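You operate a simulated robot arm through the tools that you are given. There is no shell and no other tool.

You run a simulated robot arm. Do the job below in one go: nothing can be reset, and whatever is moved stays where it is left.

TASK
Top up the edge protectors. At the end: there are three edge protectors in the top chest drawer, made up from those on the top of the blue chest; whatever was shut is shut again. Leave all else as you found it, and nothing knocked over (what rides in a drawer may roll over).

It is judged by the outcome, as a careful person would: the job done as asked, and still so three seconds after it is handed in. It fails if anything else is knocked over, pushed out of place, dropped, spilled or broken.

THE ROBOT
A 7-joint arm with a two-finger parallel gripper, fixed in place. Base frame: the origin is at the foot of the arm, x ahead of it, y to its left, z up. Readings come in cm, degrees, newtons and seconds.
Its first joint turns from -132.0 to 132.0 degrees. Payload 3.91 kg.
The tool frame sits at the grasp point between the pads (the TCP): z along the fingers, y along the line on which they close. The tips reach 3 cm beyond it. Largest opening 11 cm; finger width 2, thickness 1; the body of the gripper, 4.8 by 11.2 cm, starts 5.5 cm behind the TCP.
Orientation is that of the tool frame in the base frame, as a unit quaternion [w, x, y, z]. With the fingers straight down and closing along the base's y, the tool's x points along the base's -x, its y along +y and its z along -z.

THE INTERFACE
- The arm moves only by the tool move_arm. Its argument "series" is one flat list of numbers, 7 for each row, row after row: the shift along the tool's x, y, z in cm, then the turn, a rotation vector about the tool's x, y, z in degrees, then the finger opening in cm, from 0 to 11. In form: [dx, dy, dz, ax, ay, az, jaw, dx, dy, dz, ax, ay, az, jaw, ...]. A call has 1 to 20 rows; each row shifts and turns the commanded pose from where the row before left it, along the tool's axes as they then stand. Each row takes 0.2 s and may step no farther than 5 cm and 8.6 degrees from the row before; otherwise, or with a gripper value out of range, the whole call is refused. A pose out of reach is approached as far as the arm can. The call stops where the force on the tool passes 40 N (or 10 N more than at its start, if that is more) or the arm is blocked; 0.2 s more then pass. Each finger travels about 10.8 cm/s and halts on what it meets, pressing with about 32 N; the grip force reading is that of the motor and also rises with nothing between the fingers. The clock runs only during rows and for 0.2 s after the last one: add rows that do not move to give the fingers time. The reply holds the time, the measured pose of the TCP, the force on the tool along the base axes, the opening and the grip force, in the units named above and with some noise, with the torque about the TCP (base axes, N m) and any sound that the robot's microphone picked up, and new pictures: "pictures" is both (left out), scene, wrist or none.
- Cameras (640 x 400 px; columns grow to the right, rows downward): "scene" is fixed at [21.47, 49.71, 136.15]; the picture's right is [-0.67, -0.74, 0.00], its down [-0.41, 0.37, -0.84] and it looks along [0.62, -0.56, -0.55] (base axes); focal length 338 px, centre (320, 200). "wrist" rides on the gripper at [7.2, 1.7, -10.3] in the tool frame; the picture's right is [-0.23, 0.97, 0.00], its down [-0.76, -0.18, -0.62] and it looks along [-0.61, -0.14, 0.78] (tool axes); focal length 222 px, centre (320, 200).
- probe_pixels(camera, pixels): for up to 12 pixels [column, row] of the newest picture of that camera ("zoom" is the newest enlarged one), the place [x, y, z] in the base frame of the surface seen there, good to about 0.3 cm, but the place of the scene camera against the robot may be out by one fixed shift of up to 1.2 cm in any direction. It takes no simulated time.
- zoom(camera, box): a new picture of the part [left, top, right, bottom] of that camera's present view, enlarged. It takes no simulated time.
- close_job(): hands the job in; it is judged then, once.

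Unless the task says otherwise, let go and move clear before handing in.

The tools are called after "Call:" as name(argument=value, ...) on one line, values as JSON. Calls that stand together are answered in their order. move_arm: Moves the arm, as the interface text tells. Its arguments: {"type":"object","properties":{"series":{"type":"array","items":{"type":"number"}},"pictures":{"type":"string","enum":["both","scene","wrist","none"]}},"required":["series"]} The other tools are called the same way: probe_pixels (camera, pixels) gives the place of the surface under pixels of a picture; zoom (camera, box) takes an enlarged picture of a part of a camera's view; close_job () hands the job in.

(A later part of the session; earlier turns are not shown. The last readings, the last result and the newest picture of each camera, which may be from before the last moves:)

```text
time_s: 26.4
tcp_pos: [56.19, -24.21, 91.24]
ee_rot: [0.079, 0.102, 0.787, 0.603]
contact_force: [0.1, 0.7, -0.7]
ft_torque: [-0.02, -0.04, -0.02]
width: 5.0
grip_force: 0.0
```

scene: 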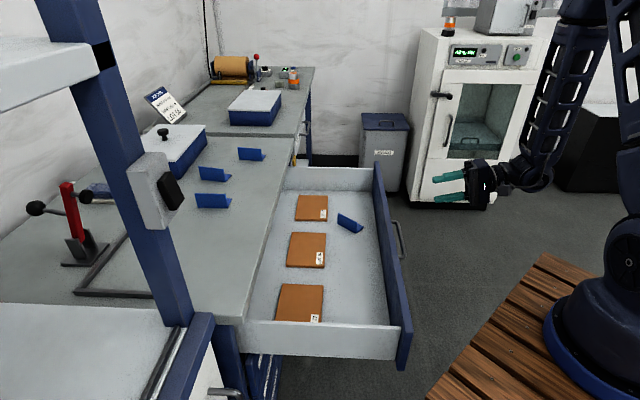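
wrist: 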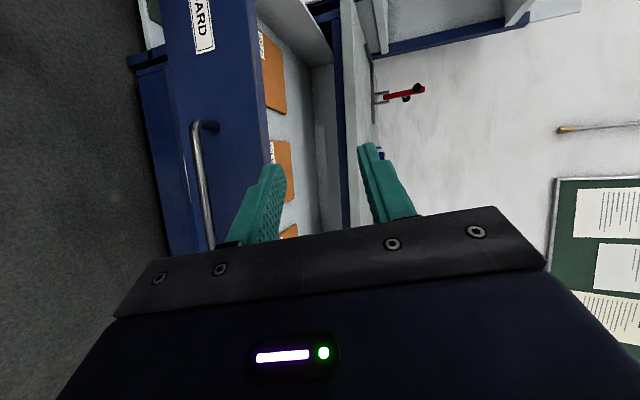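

Call:
zoom(camera="wrist", box=[230, 0, 370, 240])

Call:
zoom(camera="wrist", box=[240, 0, 360, 75])

```text
1.67 times, centred on (300, 120) of wrist
```

zoom: 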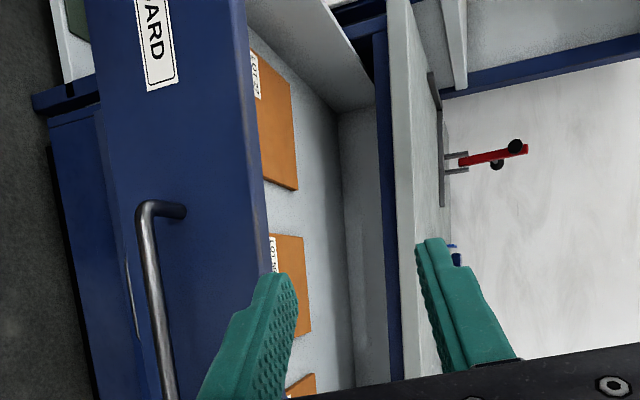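

```text
5.33 times, centred on (300, 38) of wrist
```

zoom: 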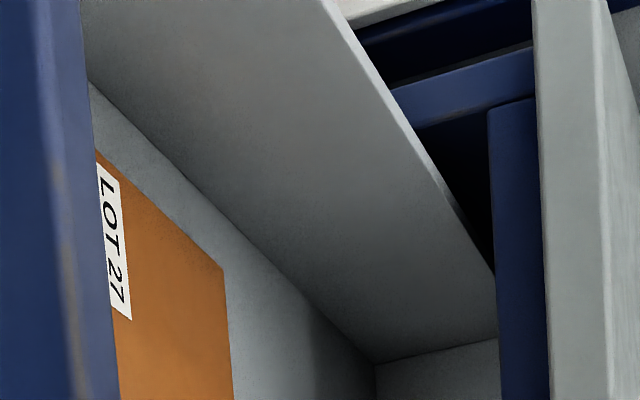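

The rear of the drawer is empty on both sides, so it holds just one protector and two more are needed. I'll lift, swing the tool to point straight down and yaw it so the fingers will close across the nearest piece's plate.

Call:
move_arm(series=[0, 4.83, -1.29, 0, 0, 0, 5, 0, 4.83, -1.29, 0, 0, 0, 5, 0, 4.83, -1.29, 0, 0, 0, 5, 0, 0, 0, 7.5, 0, 0, 5, 0, 0, 0, 7.5, 0, 0, 5, 0, 0, 0, 7.5, 0, 0, 5, 0, 0, 0, 7.5, 0, 0, 5, 0, 0, 0, 7.5, 0, 0, 5, 0, 0, 0, 7.5, 0, 0, 5, 0, 0, 0, 7.5, 0, 0, 5, 0, 0, 0, 7.5, 0, 0, 5, 0, 0, 0, 7.5, 0, 0, 5, 0, 0, 0, 7.5, 0, 0, 5, 0, 0, 0, 0, 0, -8.55, 5, 0, 0, 0, 0, 0, -8.55, 5, 0, 0, 0, 0, 0, -8.55, 5, 0, 0, 0, 0, 0, -8.55, 5, 0, 0, 0, 0, 0, -8.55, 5, 0, 0, 0, 0, 0, -8.55, 5, 0, 0, 0, 0, 0, -8.55, 5])

```text
time_s: 30.6
tcp_pos: [56.05, -24.3, 106.27]
ee_rot: [0.001, -0.383, 0.924, 0.0]
contact_force: [-0.2, -0.3, -0.1]
ft_torque: [-0.01, 0.03, -0.03]
width: 5.01
grip_force: 0.1
```

scene: 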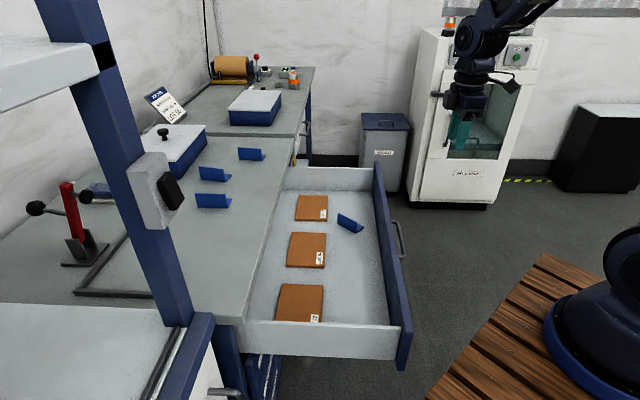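
wrist: 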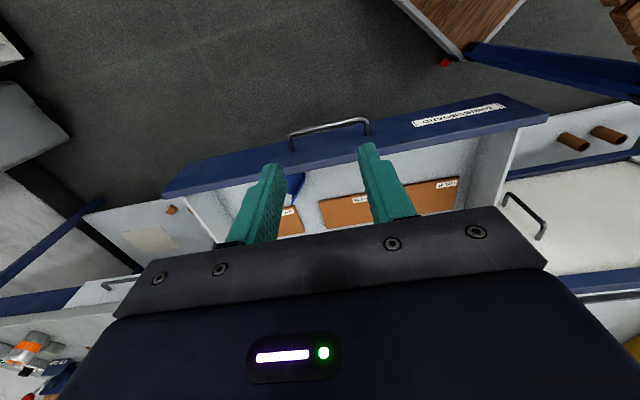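

The tool now points straight down with its closing line across the first plate. Before moving on, I'll check the drawer's left front corner (wrist pixels 420–510,130–210) for anything hidden from the scene camera.

Call:
zoom(camera="wrist", box=[200, 90, 560, 260])

Call:
zoom(camera="wrist", box=[400, 110, 540, 210])

```text
1.78 times, centred on (380, 175) of wrist
```

zoom: 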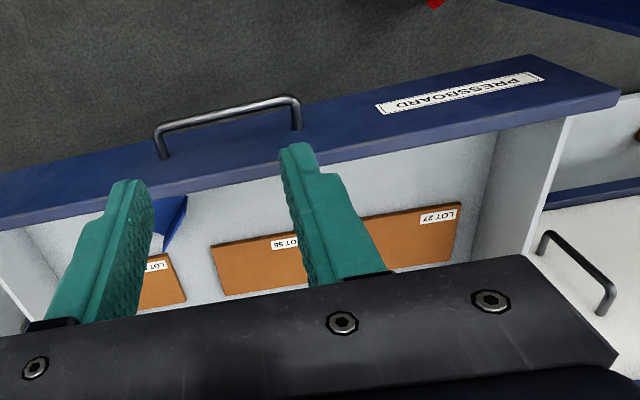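

```text
4.00 times, centred on (470, 160) of wrist
```

zoom: 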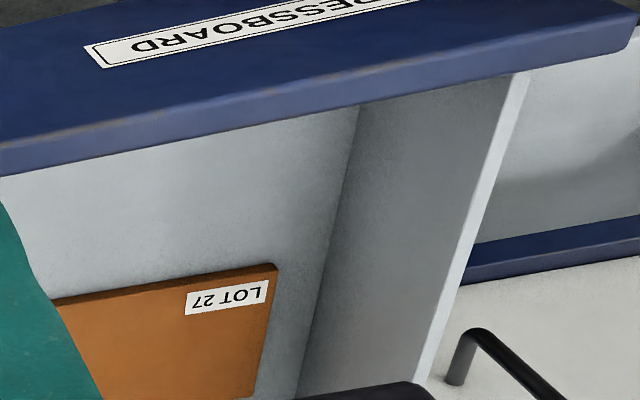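

The left front corner is empty too, so two pieces must be moved. Before reaching over the chest, I'll locate the blue post with its switch box, the lidded box and the overhead shelf.

Call:
probe_pixels(camera="scene", pixels=[[115, 100], [150, 250], [180, 315], [172, 190], [150, 200], [50, 80], [90, 20], [205, 150], [180, 178], [165, 135], [155, 185], [200, 130]])

Call:
zoom(camera="scene", box=[0, 0, 320, 200])

```text
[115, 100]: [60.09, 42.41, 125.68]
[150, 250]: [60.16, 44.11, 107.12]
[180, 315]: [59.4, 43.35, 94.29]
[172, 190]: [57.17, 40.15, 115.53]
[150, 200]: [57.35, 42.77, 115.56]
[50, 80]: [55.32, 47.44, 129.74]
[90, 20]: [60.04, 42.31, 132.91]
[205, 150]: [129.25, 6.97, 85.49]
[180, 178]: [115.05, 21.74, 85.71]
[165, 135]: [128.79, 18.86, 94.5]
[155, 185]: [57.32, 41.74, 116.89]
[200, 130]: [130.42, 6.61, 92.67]
```

```text
2.00 times, centred on (160, 100) of scene
```

zoom: 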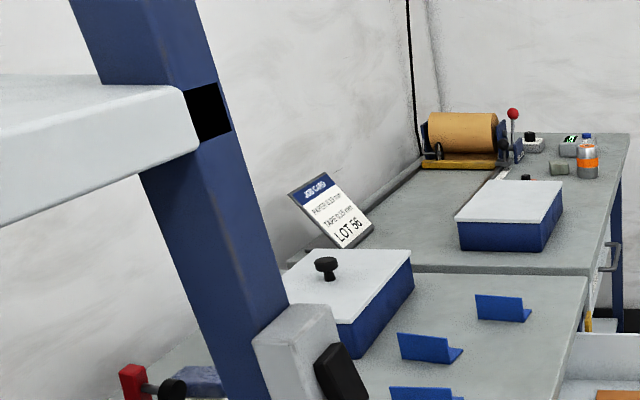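

The post with its switch box stands at about (60, 43) and the lidded box starts at x+y≈136, so the path to the first piece is clear. I'll travel there at z≈103 and tilt the tool outward 25° for reach.

Call:
move_arm(series=[-4.43, 0.43, 0.275, 0, 0, 0, 5, -4.43, 0.43, 0.275, 0, 0, 0, 5, -4.43, 0.43, 0.275, 0, 0, 0, 5, -4.43, 0.43, 0.275, 0, 0, 0, 5, -4.43, 0.43, 0.275, 0, 0, 0, 5, -4.43, 0.43, 0.275, 0, 0, 0, 5, -4.43, 0.43, 0.275, 0, 0, 0, 5, -4.43, 0.43, 0.275, 0, 0, 0, 5, -4.43, 0.43, 0.275, 0, 0, 0, 5, -4.43, 0.43, 0.275, 0, 0, 0, 5, -4.43, 0.43, 0.275, 0, 0, 0, 5, -4.43, 0.43, 0.275, 0, 0, 0, 5, 0, 0, 0, 0, -6.25, 0, 5, 0, 0, 0, 0, -6.25, 0, 5, 0, 0, 0, 0, -6.25, 0, 5, 0, 0, 0, 0, -6.25, 0, 5, 0, 0, 0, 0, 0, 0, 5])

```text
time_s: 34.1
tcp_pos: [90.29, 16.92, 103.02]
ee_rot: [0.202, -0.373, 0.902, 0.083]
contact_force: [0.4, 0.3, -0.1]
ft_torque: [-0.02, 0.0, -0.03]
width: 5.01
grip_force: 0.0
```

scene: 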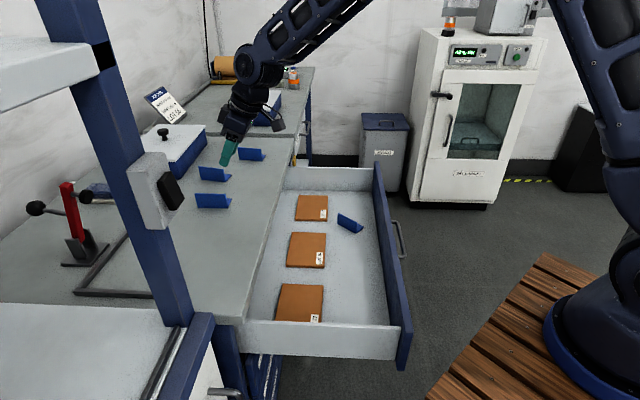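
wrist: 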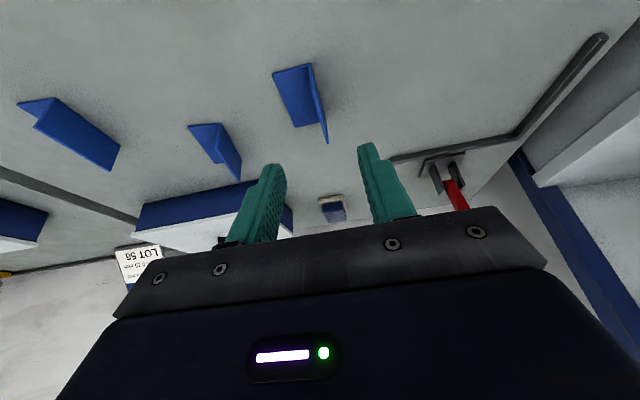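

All three pieces show in the wrist view: the first at (303,95), the second at (217,150) and the third at (75,130). I'll zoom and measure them in the wrist frame.

Call:
zoom(camera="wrist", box=[250, 50, 350, 150])

Call:
zoom(camera="wrist", box=[0, 60, 340, 260])

```text
4.00 times, centred on (300, 100) of wrist
```

zoom: 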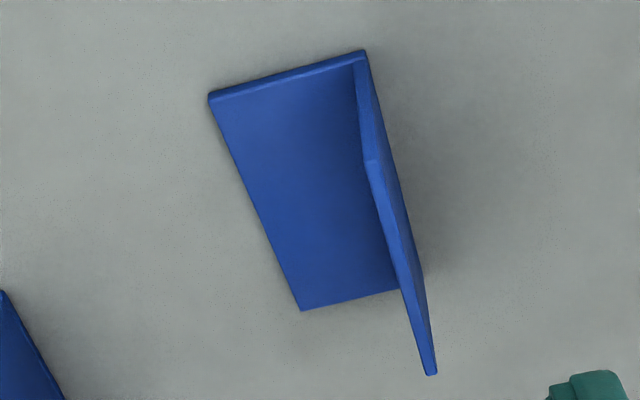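

```text
1.88 times, centred on (170, 160) of wrist
```

zoom: 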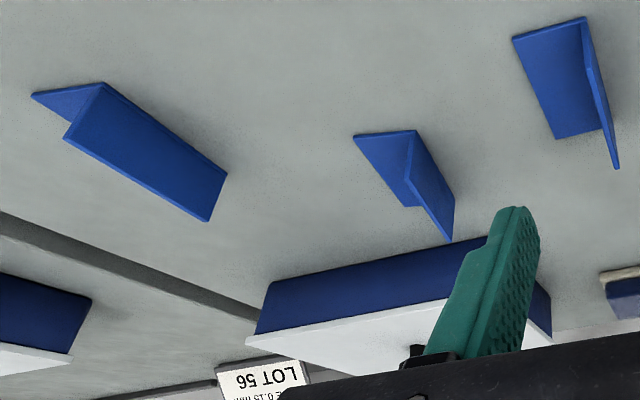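

Call:
probe_pixels(camera="wrist", pixels=[[310, 67], [313, 91], [327, 141], [275, 76], [296, 125], [319.5, 115], [316, 103], [323, 128], [300, 95], [290, 66], [308, 120], [250, 60]])

Call:
probe_pixels(camera="wrist", pixels=[[220, 124], [223, 139], [235, 172], [239, 178], [240, 170], [191, 132], [216, 168], [56, 106], [37, 129], [110, 168], [119, 152], [19, 102]])

```text
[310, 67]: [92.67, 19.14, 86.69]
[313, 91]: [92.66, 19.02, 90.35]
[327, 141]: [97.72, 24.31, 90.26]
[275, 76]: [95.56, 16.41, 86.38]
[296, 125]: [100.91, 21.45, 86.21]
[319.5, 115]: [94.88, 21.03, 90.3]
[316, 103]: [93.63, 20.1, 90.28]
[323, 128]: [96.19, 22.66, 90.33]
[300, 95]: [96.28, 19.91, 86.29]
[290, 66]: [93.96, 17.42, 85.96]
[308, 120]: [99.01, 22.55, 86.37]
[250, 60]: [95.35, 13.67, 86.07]
```

```text
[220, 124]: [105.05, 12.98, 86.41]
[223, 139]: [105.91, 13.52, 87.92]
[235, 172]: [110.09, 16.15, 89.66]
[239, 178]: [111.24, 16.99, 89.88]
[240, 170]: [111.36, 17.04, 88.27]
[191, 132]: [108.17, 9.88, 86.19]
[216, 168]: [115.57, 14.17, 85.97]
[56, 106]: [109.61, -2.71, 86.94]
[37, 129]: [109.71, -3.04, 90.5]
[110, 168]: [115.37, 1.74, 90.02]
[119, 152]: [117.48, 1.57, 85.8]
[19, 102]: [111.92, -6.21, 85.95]
```

Plate 1's top edge runs from (92.7, 19.0) to (97.8, 24.4) at z≈90.3 with the flange on its right side. I'll descend along the tool axis to just above it and check alignment.

Call:
move_arm(series=[-0.1, -0.15, 2.5, 0, 0, 0, 5, 0, 0, 2.9, 0, 0, 0, 5, 0, 0, 2.9, 0, 0, 0, 5, 0, 0, 2.0, 0, 0, 0, 5, 0, 0, 0, 0, 0, 0, 5])

```text
time_s: 35.4
tcp_pos: [93.31, 20.04, 93.97]
ee_rot: [0.202, -0.372, 0.902, 0.082]
contact_force: [-0.8, -0.1, 0.2]
ft_torque: [-0.03, -0.01, 0.01]
width: 5.02
grip_force: 0.0
```

scene: 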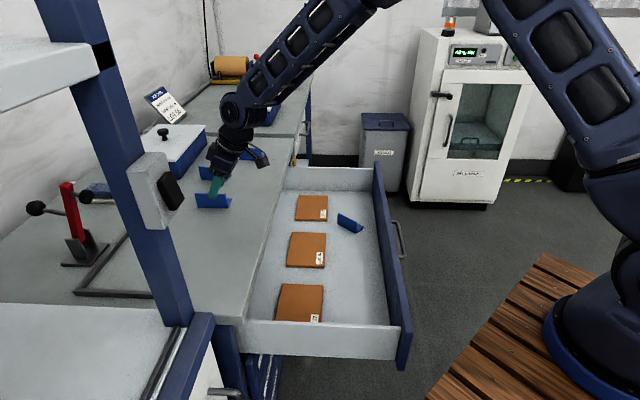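
wrist: 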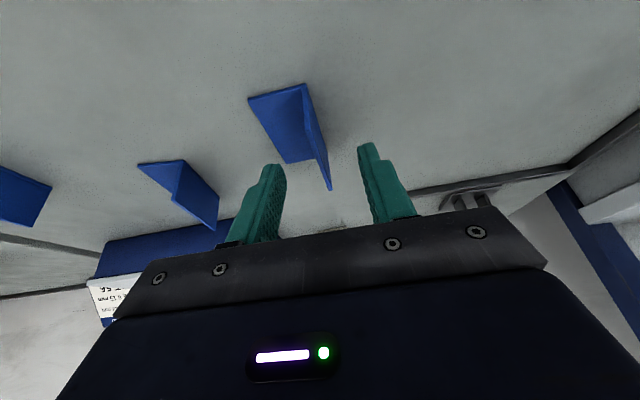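

The plate (pixels 308,110–330,188) now lies between the finger directions. I'll re-probe its top edge for the final alignment.

Call:
probe_pixels(camera="wrist", pixels=[[309, 118], [315, 135], [320, 152], [326, 172], [329, 184], [305, 88], [252, 100], [288, 160], [285, 130], [312, 160]])

Call:
zoom(camera="wrist", box=[230, 70, 410, 220])

```text
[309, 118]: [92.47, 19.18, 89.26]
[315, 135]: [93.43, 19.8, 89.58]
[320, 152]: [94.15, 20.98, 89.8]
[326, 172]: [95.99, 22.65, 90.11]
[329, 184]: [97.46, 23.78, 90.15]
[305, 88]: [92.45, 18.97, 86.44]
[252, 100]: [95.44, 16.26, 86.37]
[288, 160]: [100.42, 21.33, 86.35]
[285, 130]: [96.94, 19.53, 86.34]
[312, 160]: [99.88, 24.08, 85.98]
```

```text
2.67 times, centred on (320, 145) of wrist
```

zoom: 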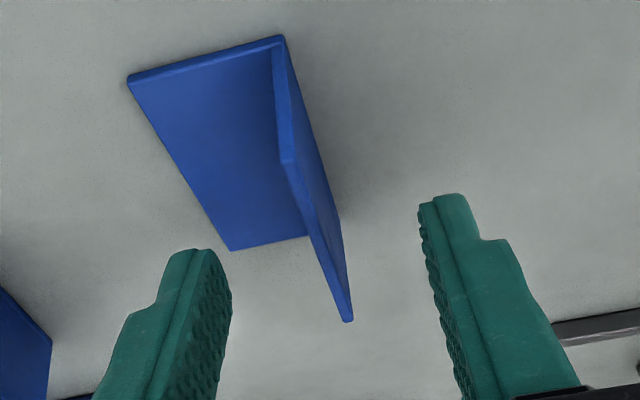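

The plate top is at z≈90.15 and needs a 0.2 cm sideways correction. I'll descend the last 4.4 cm and close on the plate.

Call:
move_arm(series=[0.02, -0.2, 1.2, 0, 0, 0, 5, 0, 0, 1.1, 0, 0, 0, 5, 0, 0, 1.1, 0, 0, 0, 5, 0, 0, 0.98, 0, 0, 0, 5, 0, 0, 0, 0, 0, 0, 5, 0, 0, 0, 0, 0, 0, 3, 0, 0, 0, 0, 0, 0, 1.5, 0, 0, 0, 0, 0, 0, 0.5, 0, 0, 0, 0, 0, 0, 0, 0, 0, 0, 0, 0, 0, 0])

```text
time_s: 37.5
tcp_pos: [94.71, 21.11, 89.76]
ee_rot: [0.202, -0.372, 0.902, 0.082]
contact_force: [0.2, -1.6, -0.1]
ft_torque: [0.04, -0.01, 0.0]
width: 0.31
grip_force: 31.9
```

scene: 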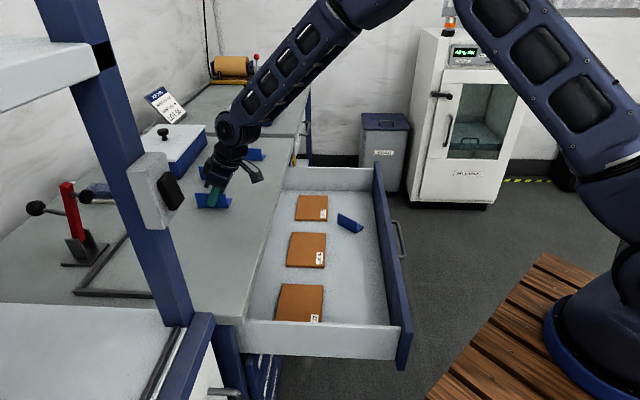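
wrist: 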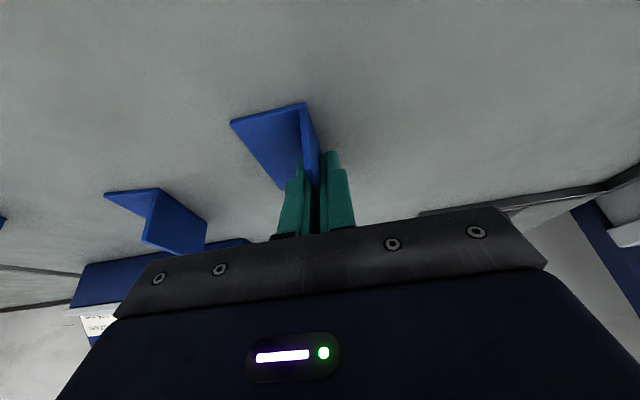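

The plate is gripped (opening 0.31 cm, 32 N). I'll lift straight up and verify it comes along.

Call:
move_arm(series=[-0.213, 0, -0.4525, 0, 0, 0, 0, -0.426, 0, -0.905, 0, 0, 0, 0, -0.852, 0, -1.81, 0, 0, 0, 0, -1.278, 0, -2.715, 0, 0, 0, 0, -1.278, 0, -2.715, 0, 0, 0, 0, -1.278, 0, -2.715, 0, 0, 0, 0, 0, 0, 0, 0, 0, 0, 0])

```text
time_s: 39.1
tcp_pos: [95.0, 21.08, 102.38]
ee_rot: [0.201, -0.372, 0.902, 0.082]
contact_force: [0.2, 0.2, -0.2]
ft_torque: [0.0, 0.05, -0.02]
width: 0.31
grip_force: 32.1
```

scene: 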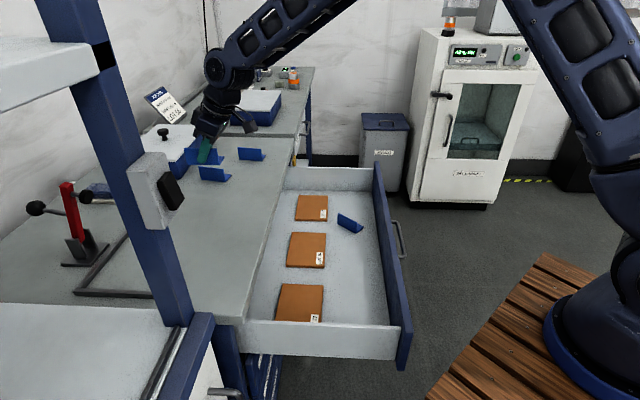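
wrist: 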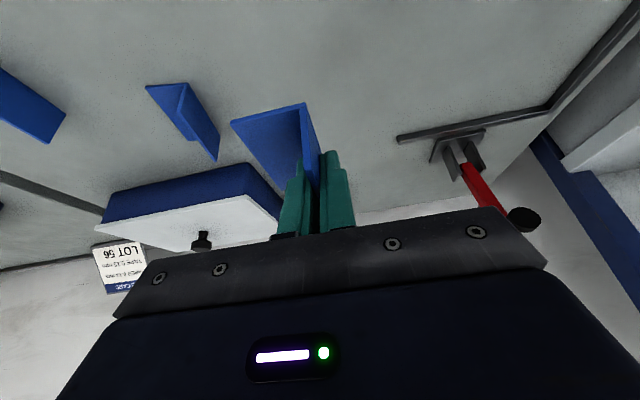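

The piece is securely held. To place it flat without the wrist camera hitting the drawer's front wall, I'll turn the tool 90° so it tilts along the drawer's width. First I'll map the drawer's free strip.

Call:
zoom(camera="scene", box=[250, 180, 410, 280])

Call:
probe_pixels(camera="zoom", pixels=[[305, 335], [310, 220], [300, 160], [360, 140], [445, 202], [430, 208], [352, 170], [560, 240], [590, 380], [520, 150], [400, 300], [450, 300]])

```text
4.00 times, centred on (330, 230) of scene
```

zoom: 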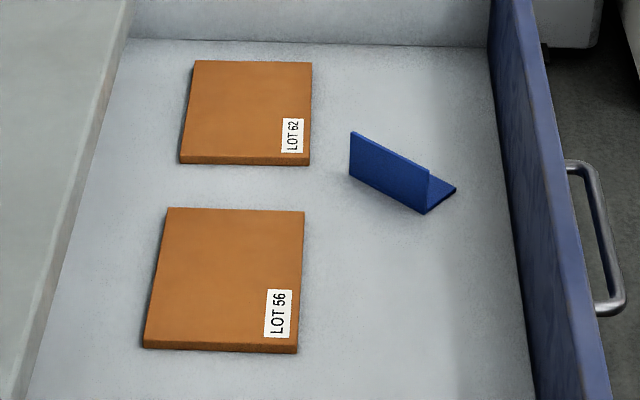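

```text
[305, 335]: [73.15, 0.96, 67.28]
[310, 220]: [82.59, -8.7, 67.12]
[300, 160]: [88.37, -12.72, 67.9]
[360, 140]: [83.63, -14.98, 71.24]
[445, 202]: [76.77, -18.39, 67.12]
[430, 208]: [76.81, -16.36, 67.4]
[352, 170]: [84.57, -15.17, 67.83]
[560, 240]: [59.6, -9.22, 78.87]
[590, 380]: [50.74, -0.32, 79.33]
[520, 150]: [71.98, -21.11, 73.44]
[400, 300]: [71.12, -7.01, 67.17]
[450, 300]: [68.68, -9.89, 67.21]
```

The free strip runs from x+y≈51 to 74; I'll set the first piece at about (68, −4), clear of the existing one. I'll carry it over at z≈102 and yaw the tool −90°.

Call:
move_arm(series=[4.169, 0.268, -1.961, 0, 0, 0, 0, 4.169, 0.268, -1.961, 0, 0, 0, 0, 4.169, 0.268, -1.961, 0, 0, 0, 0, 4.169, 0.268, -1.961, 0, 0, 0, 0, 4.169, 0.268, -1.961, 0, 0, 0, 0, 4.169, 0.268, -1.961, 0, 0, 0, 0, 4.169, 0.268, -1.961, 0, 0, 0, 0, 4.169, 0.268, -1.961, 0, 0, 0, 0, 0, 0, 0, 3.485, 0, 7.403, 0, 0, 0, 0, 3.485, 0, 7.403, 0, 0, 0, 0, 3.485, 0, 7.403, 0, 0, 0, 0, 3.485, 0, 7.403, 0, 0, 0, 0, 3.485, 0, 7.403, 0, 0, 0, 0, 3.485, 0, 7.403, 0, 0, 0, 0, 3.485, 0, 7.403, 0, 0, 0, 0, 3.485, 0, 7.403, 0, 0, 0, 0, 3.485, 0, 7.403, 0, 0, 0, 0, 3.485, 0, 7.403, 0, 0, 0, 0, 3.485, 0, 7.403, 0, 0, 0, 0, 0, 0, 0, 0])

```text
time_s: 43.4
tcp_pos: [67.4, -3.21, 102.38]
ee_rot: [0.201, 0.373, 0.902, -0.084]
contact_force: [1.6, -0.3, -0.7]
ft_torque: [0.04, 0.0, -0.01]
width: 0.31
grip_force: 31.9
```

scene: 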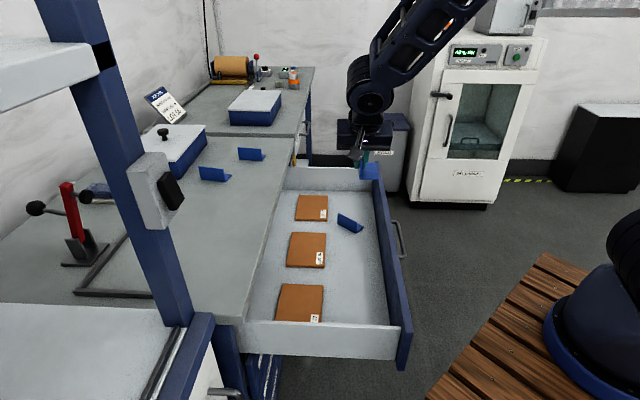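
wrist: 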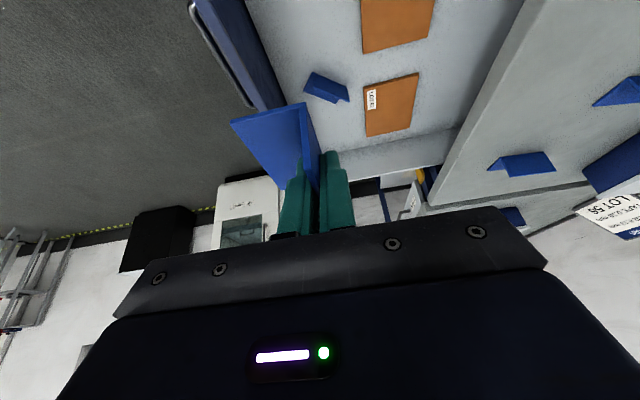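

The held piece is over the strip with pose as planned. I'll lower 24 cm to just above the floor and check the surroundings.

Call:
move_arm(series=[1.7, 0, 3.62, 0, 0, 0, 0, 1.7, 0, 3.62, 0, 0, 0, 0, 1.7, 0, 3.62, 0, 0, 0, 0, 1.7, 0, 3.62, 0, 0, 0, 0, 1.7, 0, 3.62, 0, 0, 0, 0, 1.7, 0, 3.62, 0, 0, 0, 0, 0, 0, 0, 0, 0, 0, 0])

```text
time_s: 45.0
tcp_pos: [67.52, -3.55, 78.32]
ee_rot: [0.202, 0.374, 0.901, -0.085]
contact_force: [0.0, 0.1, -0.1]
ft_torque: [-0.02, 0.01, 0.0]
width: 0.31
grip_force: 32.0
```

scene: 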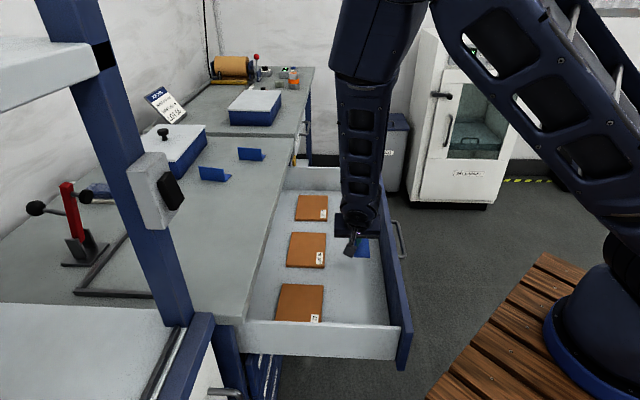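
wrist: 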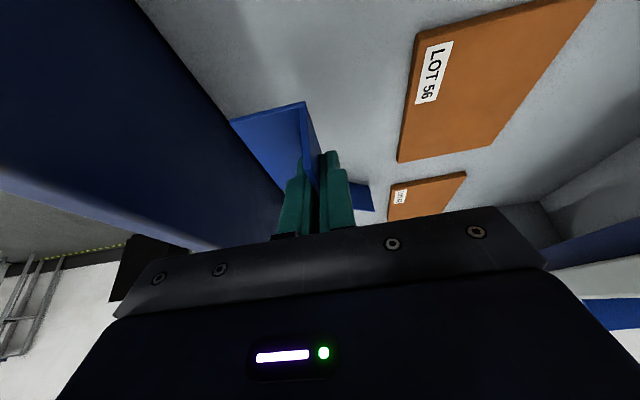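

The piece is between the front wall and the sheets with room all round. I'll lower it further in decreasing steps to just short of the floor.

Call:
move_arm(series=[0.85, 0, 1.81, 0, 0, 0, 0, 0.85, 0, 1.81, 0, 0, 0, 0, 0.425, 0, 0.905, 0, 0, 0, 0, 0.425, 0, 0.905, 0, 0, 0, 0, 0.17, 0, 0.362, 0, 0, 0, 0, 0, 0, 0, 0, 0, 0, 0])

```text
time_s: 46.4
tcp_pos: [67.33, -3.32, 71.71]
ee_rot: [0.201, 0.375, 0.901, -0.085]
contact_force: [-0.6, 0.2, -0.3]
ft_torque: [-0.01, 0.0, -0.02]
width: 0.33
grip_force: 31.7
```

scene: 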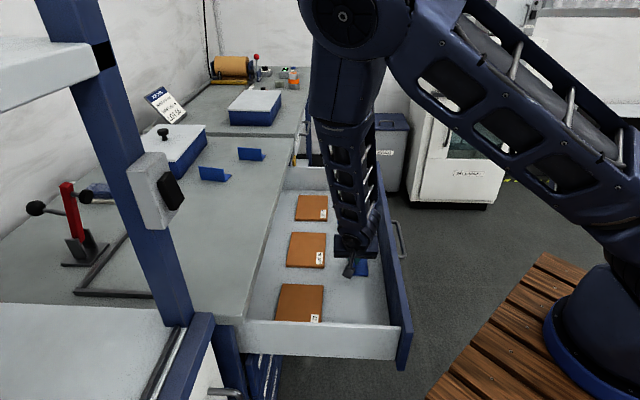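
wrist: 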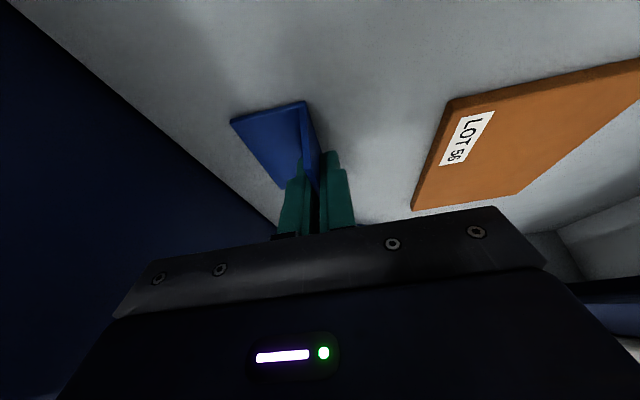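

There's no contact yet at z=71.7. I'll creep down in 0.1 cm steps and watch the force.

Call:
move_arm(series=[0.0425, 0, 0.0905, 0, 0, 0, 0, 0.0425, 0, 0.0905, 0, 0, 0, 0, 0.0425, 0, 0.0905, 0, 0, 0, 0], pictures="none")

```text
time_s: 47.1
tcp_pos: [67.4, -3.31, 71.56]
ee_rot: [0.202, 0.374, 0.901, -0.085]
contact_force: [0.1, -0.2, -0.7]
ft_torque: [0.03, -0.01, 0.01]
width: 0.29
grip_force: 32.3
```

Call:
move_arm(series=[0.0425, 0, 0.0905, 0, 0, 0, 0, 0.0425, 0, 0.0905, 0, 0, 0, 0], pictures="none")

```text
time_s: 47.8
tcp_pos: [67.35, -3.33, 71.63]
ee_rot: [0.202, 0.374, 0.901, -0.085]
contact_force: [-2.9, 2.4, 26.0]
ft_torque: [-0.18, 0.08, -0.04]
width: 0.32
grip_force: 31.9
```

The force rose to 26 N, so the piece is on the drawer floor. I'll ease up 0.1 cm, open the fingers, and lift straight away.

Call:
move_arm(series=[-0.0425, 0, -0.0905, 0, 0, 0, 0, 0, 0, 0, 0, 0, 0, 0.8, 0, 0, 0, 0, 0, 0, 1.6, 0, 0, 0, 0, 0, 0, 2.6, 0, 0, 0, 0, 0, 0, 2.6, -0.2, 0, -0.45, 0, 0, 0, 2.6, -0.425, 0, -0.905, 0, 0, 0, 2.6, -0.85, 0, -1.81, 0, 0, 0, 2.6, -1.275, 0, -2.715, 0, 0, 0, 2.6, -1.7, 0, -3.62, 0, 0, 0, 2.6, -1.7, 0, -3.62, 0, 0, 0, 2.6, -1.7, 0, -3.62, 0, 0, 0, 2.6, 0, 0, 0, 0, 0, 0, 2.6])

```text
time_s: 50.5
tcp_pos: [67.28, -3.33, 89.69]
ee_rot: [0.202, 0.375, 0.901, -0.085]
contact_force: [-0.9, -0.4, -0.1]
ft_torque: [-0.02, 0.02, 0.0]
width: 2.61
grip_force: 0.0
```

scene: 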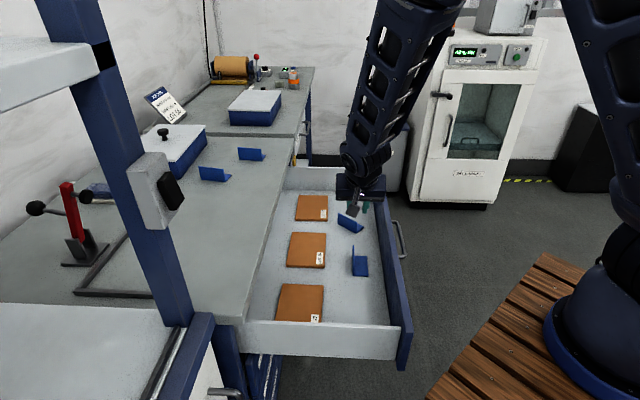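
wrist: 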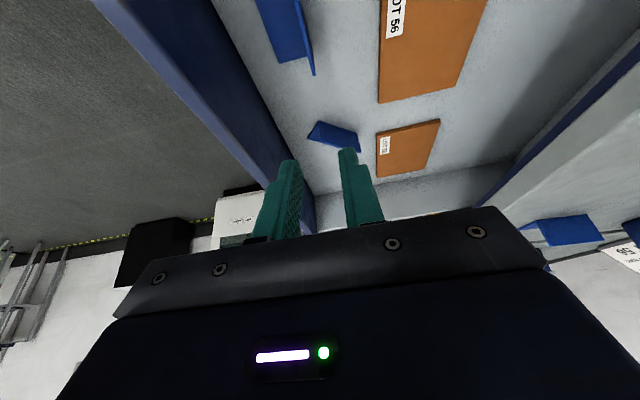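

Piece 1 stands in the drawer at scene pixel (360,262), upright and clear. I'll lift and turn the tool toward the second piece, whose plate lies at about 34° in plan.

Call:
move_arm(series=[-1.84, 0, -3.92, 0, 0, 0, 2.6, -1.84, 0, -3.92, 0, 0, 0, 2.6, -1.84, 0, -3.92, 0, 0, 0, 2.6, 0, 0, 0, -3.38, 0, -7.19, 4, 0, 0, 0, -3.38, 0, -7.19, 5, 0, 0, 0, -3.38, 0, -7.19, 5, 0, 0, 0, -3.38, 0, -7.19, 5, 0, 0, 0, -3.38, 0, -7.19, 5, 0, 0, 0, -3.38, 0, -7.19, 5, 0, 0, 0, -3.38, 0, -7.19, 5, 0, 0, 0, -3.38, 0, -7.19, 5, 0, 0, 0, -3.38, 0, -7.19, 5, 0, 0, 0, -3.38, 0, -7.19, 5, 0, 0, 0, 0, 0, 0, 5], pictures="scene")

```text
time_s: 53.5
tcp_pos: [67.32, -3.17, 102.89]
ee_rot: [0.209, -0.288, 0.932, 0.063]
contact_force: [0.3, -0.5, -0.5]
ft_torque: [-0.01, -0.02, 0.04]
width: 5.02
grip_force: 0.0
```

scene: 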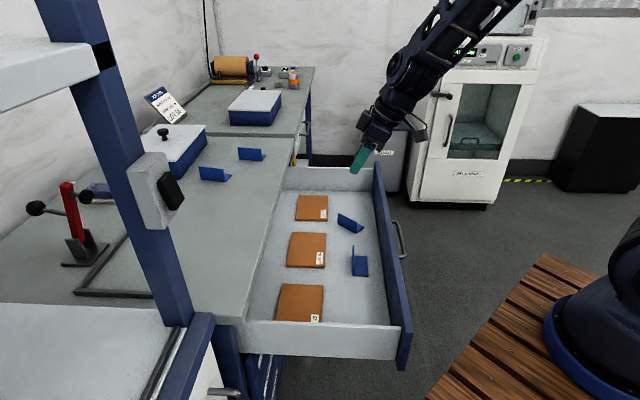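

The first piece remains upright in the drawer. I'll move over toward the second piece and add 10° of tilt for reach.

Call:
move_arm(series=[-3.87, -0.995, 1.82, 0, 0, 0, 5, -3.87, -0.995, 1.82, 0, 0, 0, 5, -3.87, -0.995, 1.82, 0, 0, 0, 5, -3.87, -0.995, 1.82, 0, 0, 0, 5, -3.87, -0.995, 1.82, 0, 0, 0, 5, -3.87, -0.995, 1.82, 0, 0, 0, 5, -3.87, -0.995, 1.82, 0, 0, 0, 5, -3.87, -0.995, 1.82, 0, 0, 0, 5, 0, 0, 0, 0, -5, 0, 5, 0, 0, 0, 0, -5, 0, 5, 0, 0, 0, 0, 0, 0, 5])

```text
time_s: 56.0
tcp_pos: [100.0, 9.53, 103.11]
ee_rot: [0.289, -0.282, 0.911, 0.089]
contact_force: [-0.2, 0.2, 0.0]
ft_torque: [0.01, -0.04, -0.03]
width: 5.0
grip_force: 0.1
```

scene: 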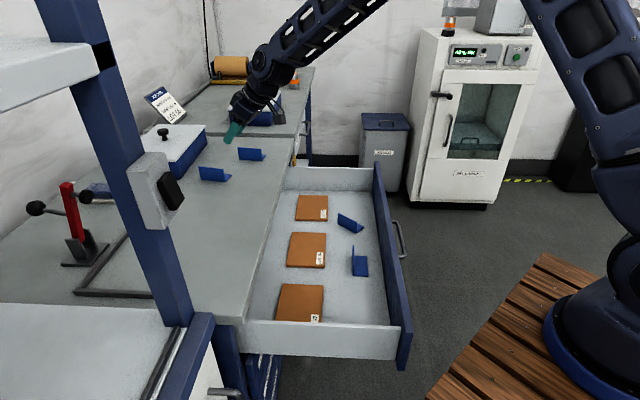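
wrist: 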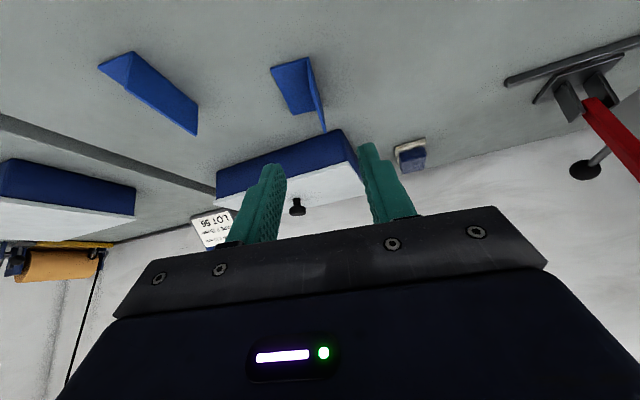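

The second piece is at wrist pixels (270–325, 58–130). I'll zoom and probe its corners.

Call:
zoom(camera="wrist", box=[240, 40, 360, 140])

Call:
probe_pixels(camera="wrist", pixels=[[308, 62], [310, 78], [313, 92], [317, 105], [321, 118], [324, 127], [273, 69], [287, 110], [295, 85], [305, 110], [290, 65], [340, 100]])

```text
4.00 times, centred on (300, 90) of wrist
```

zoom: 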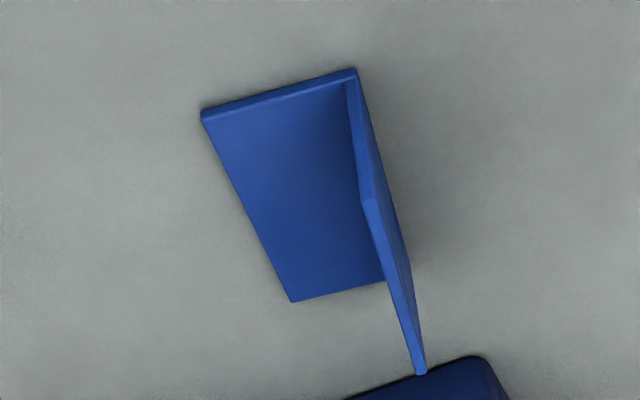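

```text
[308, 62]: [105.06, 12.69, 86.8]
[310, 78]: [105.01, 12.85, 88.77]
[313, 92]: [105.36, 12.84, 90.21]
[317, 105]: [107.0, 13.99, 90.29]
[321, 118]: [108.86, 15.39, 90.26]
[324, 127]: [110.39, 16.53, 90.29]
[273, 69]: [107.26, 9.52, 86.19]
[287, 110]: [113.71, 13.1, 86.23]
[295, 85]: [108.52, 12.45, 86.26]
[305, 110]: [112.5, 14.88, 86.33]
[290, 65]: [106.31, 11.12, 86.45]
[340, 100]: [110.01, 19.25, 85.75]
```

Plate 2's top edge runs from (105.1, 12.8) to about (111.2, 17.2) at z≈90.25, at 36° in plan. I'll trim the yaw 1.5°, descend most of the way and verify reach and alignment.

Call:
move_arm(series=[0, 0, 0, -0.865, 0, -1.228, 5, 0.34, -0.38, 2.5, 0, 0, 0, 5, 0, 0, 3, 0, 0, 0, 5, 0, 0, 3, 0, 0, 0, 5, 0, 0, 2.5, 0, 0, 0, 5, 0, 0, 0, 0, 0, 0, 5])

```text
time_s: 57.4
tcp_pos: [105.3, 12.51, 93.89]
ee_rot: [0.287, -0.293, 0.907, 0.092]
contact_force: [-0.7, 0.5, 0.2]
ft_torque: [0.0, 0.0, -0.01]
width: 5.0
grip_force: 0.0
```

scene: 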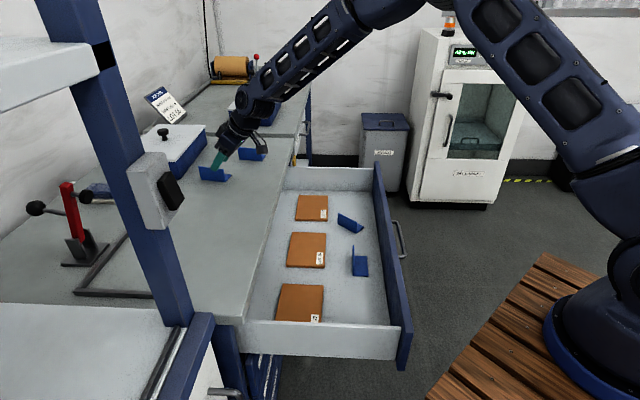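
wrist: 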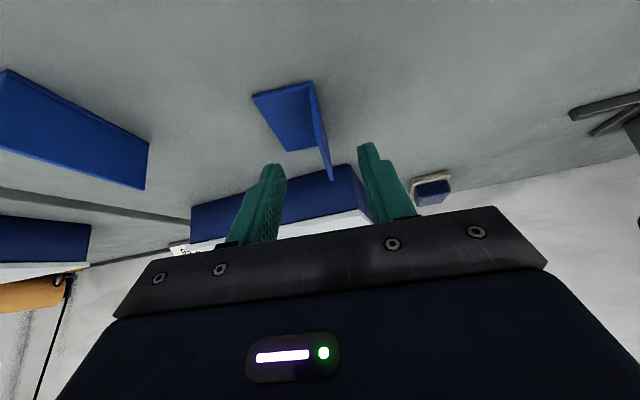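

Reach is fine and the plate (pixels 314,85–331,178) is between the fingers. I'll probe its top edge for the last correction.

Call:
probe_pixels(camera="wrist", pixels=[[316, 118], [319, 130], [322, 143], [326, 160], [329, 172], [313, 88], [257, 97], [288, 145], [300, 120], [330, 176]])

Call:
zoom(camera="wrist", box=[230, 70, 410, 220])

```text
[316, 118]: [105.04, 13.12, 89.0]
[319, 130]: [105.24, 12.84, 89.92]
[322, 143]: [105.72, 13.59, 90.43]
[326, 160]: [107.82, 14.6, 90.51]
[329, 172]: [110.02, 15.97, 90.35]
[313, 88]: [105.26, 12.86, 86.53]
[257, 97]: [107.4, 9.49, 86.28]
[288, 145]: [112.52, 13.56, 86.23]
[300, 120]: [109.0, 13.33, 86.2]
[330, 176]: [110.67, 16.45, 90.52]
```

```text
2.67 times, centred on (320, 145) of wrist
```

zoom: 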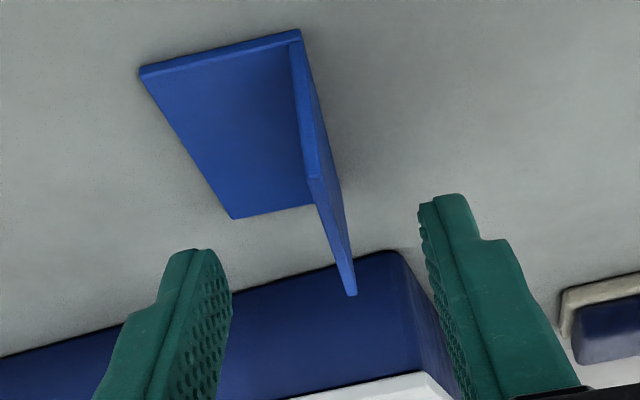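

Alignment is within 0.2 cm. I'll go down the remaining 4.9 cm along the tool axis and close on the plate.

Call:
move_arm(series=[0, 0.2, 1.3, 0, 0, 0, 5, 0, 0, 1.2, 0, 0, 0, 5, 0, 0, 1.2, 0, 0, 0, 5, 0, 0, 1.175, 0, 0, 0, 5, 0, 0, 0, 0, 0, 0, 5, 0, 0, 0, 0, 0, 0, 3, 0, 0, 0, 0, 0, 0, 1.5, 0, 0, 0, 0, 0, 0, 0.5, 0, 0, 0, 0, 0, 0, 0, 0, 0, 0, 0, 0, 0, 0])

```text
time_s: 59.5
tcp_pos: [107.11, 14.24, 89.98]
ee_rot: [0.287, -0.294, 0.907, 0.093]
contact_force: [0.8, 0.2, 0.8]
ft_torque: [-0.02, -0.02, -0.01]
width: 0.32
grip_force: 32.1
```

scene: 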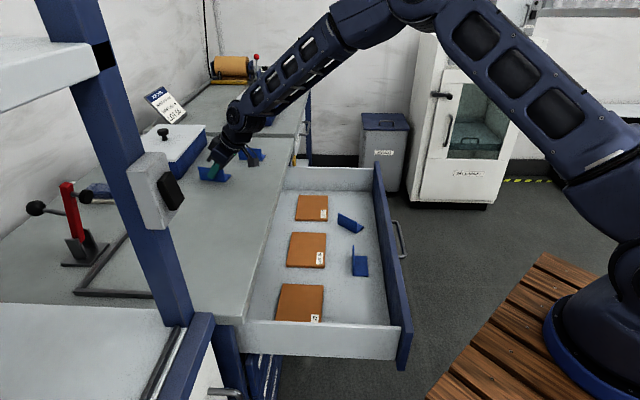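
wrist: 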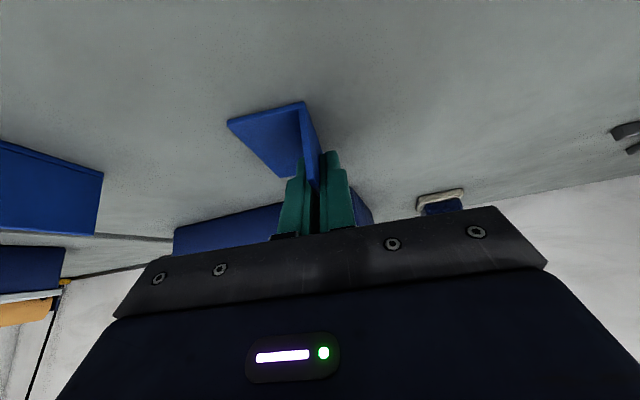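

The second piece is gripped (opening 0.32 cm, 32 N). I'll lift it straight up about 12.5 cm.

Call:
move_arm(series=[-0.287, 0, -0.41, 0, 0, 0, 0, -0.574, 0, -0.819, 0, 0, 0, 0, -1.148, 0, -1.638, 0, 0, 0, 0, -1.722, 0, -2.457, 0, 0, 0, 0, -1.722, 0, -2.457, 0, 0, 0, 0, -1.722, 0, -2.457, 0, 0, 0, 0, 0, 0, 0, 0, 0, 0, 0])

```text
time_s: 61.1
tcp_pos: [107.02, 14.71, 102.19]
ee_rot: [0.286, -0.293, 0.908, 0.092]
contact_force: [0.0, 0.4, -0.3]
ft_torque: [-0.01, 0.0, 0.0]
width: 0.32
grip_force: 32.6
```

scene: 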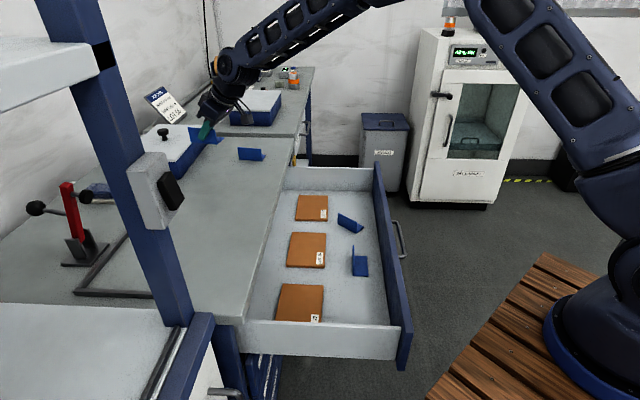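
wrist: 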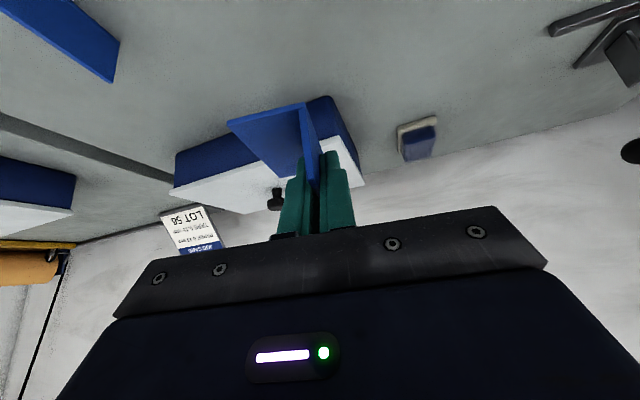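

The piece came up cleanly. I'll carry it halfway back at z≈102 and yaw −81° so it can be set down aligned with the first one.

Call:
move_arm(series=[3.341, 2.03, -2.338, 0, 0, 0, 0, 3.341, 2.03, -2.338, 0, 0, 0, 0, 3.341, 2.03, -2.338, 0, 0, 0, 0, 3.341, 2.03, -2.338, 0, 0, 0, 0, 3.341, 2.03, -2.338, 0, 0, 0, 0, 3.341, 2.03, -2.338, 0, 0, 0, 0, 0, 0, 0, 4.65, 0, 6.634, 0, 0, 0, 0, 4.65, 0, 6.634, 0, 0, 0, 0, 4.65, 0, 6.634, 0, 0, 0, 0, 4.65, 0, 6.634, 0, 0, 0, 0, 4.65, 0, 6.634, 0, 0, 0, 0, 4.65, 0, 6.634, 0, 0, 0, 0, 4.65, 0, 6.634, 0, 0, 0, 0, 4.65, 0, 6.634, 0, 0, 0, 0, 4.65, 0, 6.634, 0, 0, 0, 0, 4.65, 0, 6.634, 0, 0, 0, 0, 0, 0, 0, 0], pictures="scene")

```text
time_s: 64.8
tcp_pos: [80.15, 10.01, 102.36]
ee_rot: [0.279, 0.367, 0.88, -0.115]
contact_force: [0.2, 0.6, -0.3]
ft_torque: [0.01, -0.02, 0.0]
width: 0.3
grip_force: 31.8
```

scene: 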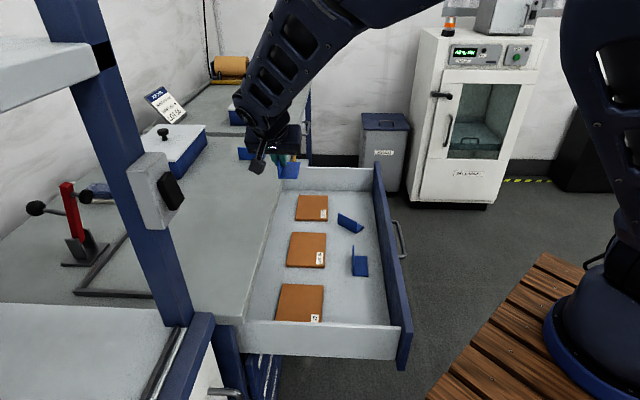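

The tool is now oriented for the drawer and the piece is still held. I'll translate above the set-down spot at about (57.6, 6.4).

Call:
move_arm(series=[2.174, -3.712, -1.54, 0, 0, 0, 0, 2.174, -3.712, -1.54, 0, 0, 0, 0, 2.174, -3.712, -1.54, 0, 0, 0, 0, 2.174, -3.712, -1.54, 0, 0, 0, 0, 2.174, -3.712, -1.54, 0, 0, 0, 0, 0, 0, 0, 0, 0, 0, 0])

```text
time_s: 66.2
tcp_pos: [57.66, 6.7, 102.37]
ee_rot: [0.279, 0.366, 0.88, -0.115]
contact_force: [0.5, 0.0, -0.5]
ft_torque: [-0.01, -0.01, 0.02]
width: 0.3
grip_force: 31.8
```

scene: 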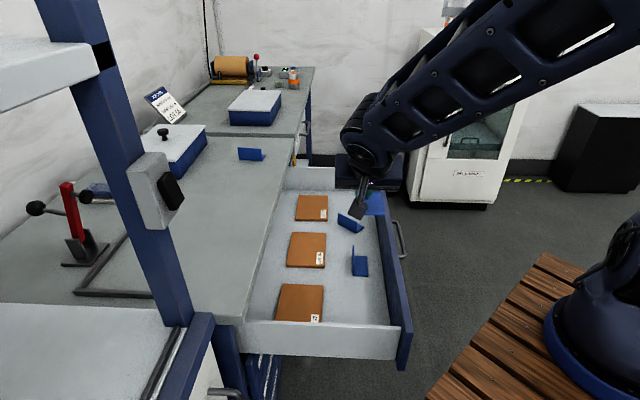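
wrist: 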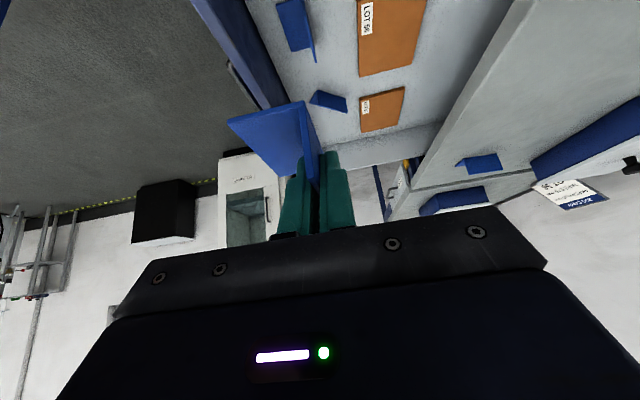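

The pose is good over the free left part of the strip. I'll lower 24 cm and re-check.

Call:
move_arm(series=[2.3, 0, 3.27, 0, 0, 0, 0, 2.3, 0, 3.27, 0, 0, 0, 0, 2.3, 0, 3.27, 0, 0, 0, 0, 2.3, 0, 3.27, 0, 0, 0, 0, 2.3, 0, 3.27, 0, 0, 0, 0, 2.3, 0, 3.27, 0, 0, 0, 0, 0, 0, 0, 0, 0, 0, 0])

```text
time_s: 67.8
tcp_pos: [57.48, 6.14, 78.5]
ee_rot: [0.279, 0.366, 0.88, -0.115]
contact_force: [0.1, -0.4, -0.4]
ft_torque: [0.0, 0.02, -0.01]
width: 0.3
grip_force: 31.8
```

scene: 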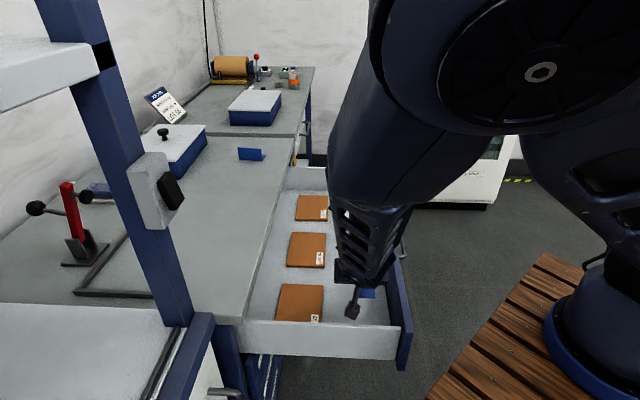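
wrist: 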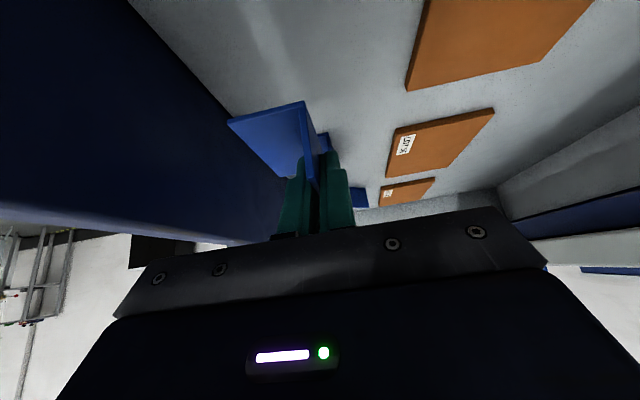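

Clearances look good (front wall left, sheets right). I'll lower it in shrinking steps to just above the floor.

Call:
move_arm(series=[1.15, 0, 1.636, 0, 0, 0, 0, 1.15, 0, 1.636, 0, 0, 0, 0, 0.575, 0, 0.818, 0, 0, 0, 0, 0.575, 0, 0.818, 0, 0, 0, 0, 0.2, 0, 0.284, 0, 0, 0, 0, 0, 0, 0, 0, 0, 0, 0])

```text
time_s: 68.4
tcp_pos: [57.66, 6.3, 74.9]
ee_rot: [0.28, 0.368, 0.88, -0.112]
contact_force: [-8.3, 10.8, 37.2]
ft_torque: [3.37, 2.8, -0.03]
width: 0.3
grip_force: 32.3
stopped in row 3: the force on the tool passed its limit at 133 N (the readings are from after the stop); the commanded pose is now the measured one
```

scene: 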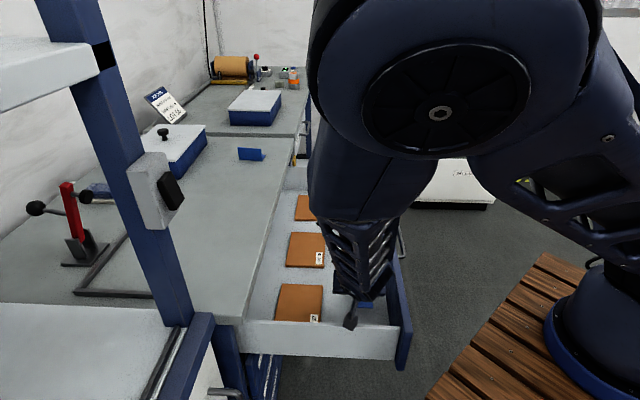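
wrist: 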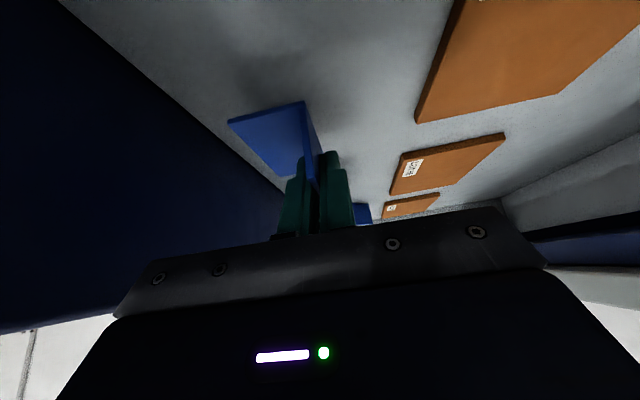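

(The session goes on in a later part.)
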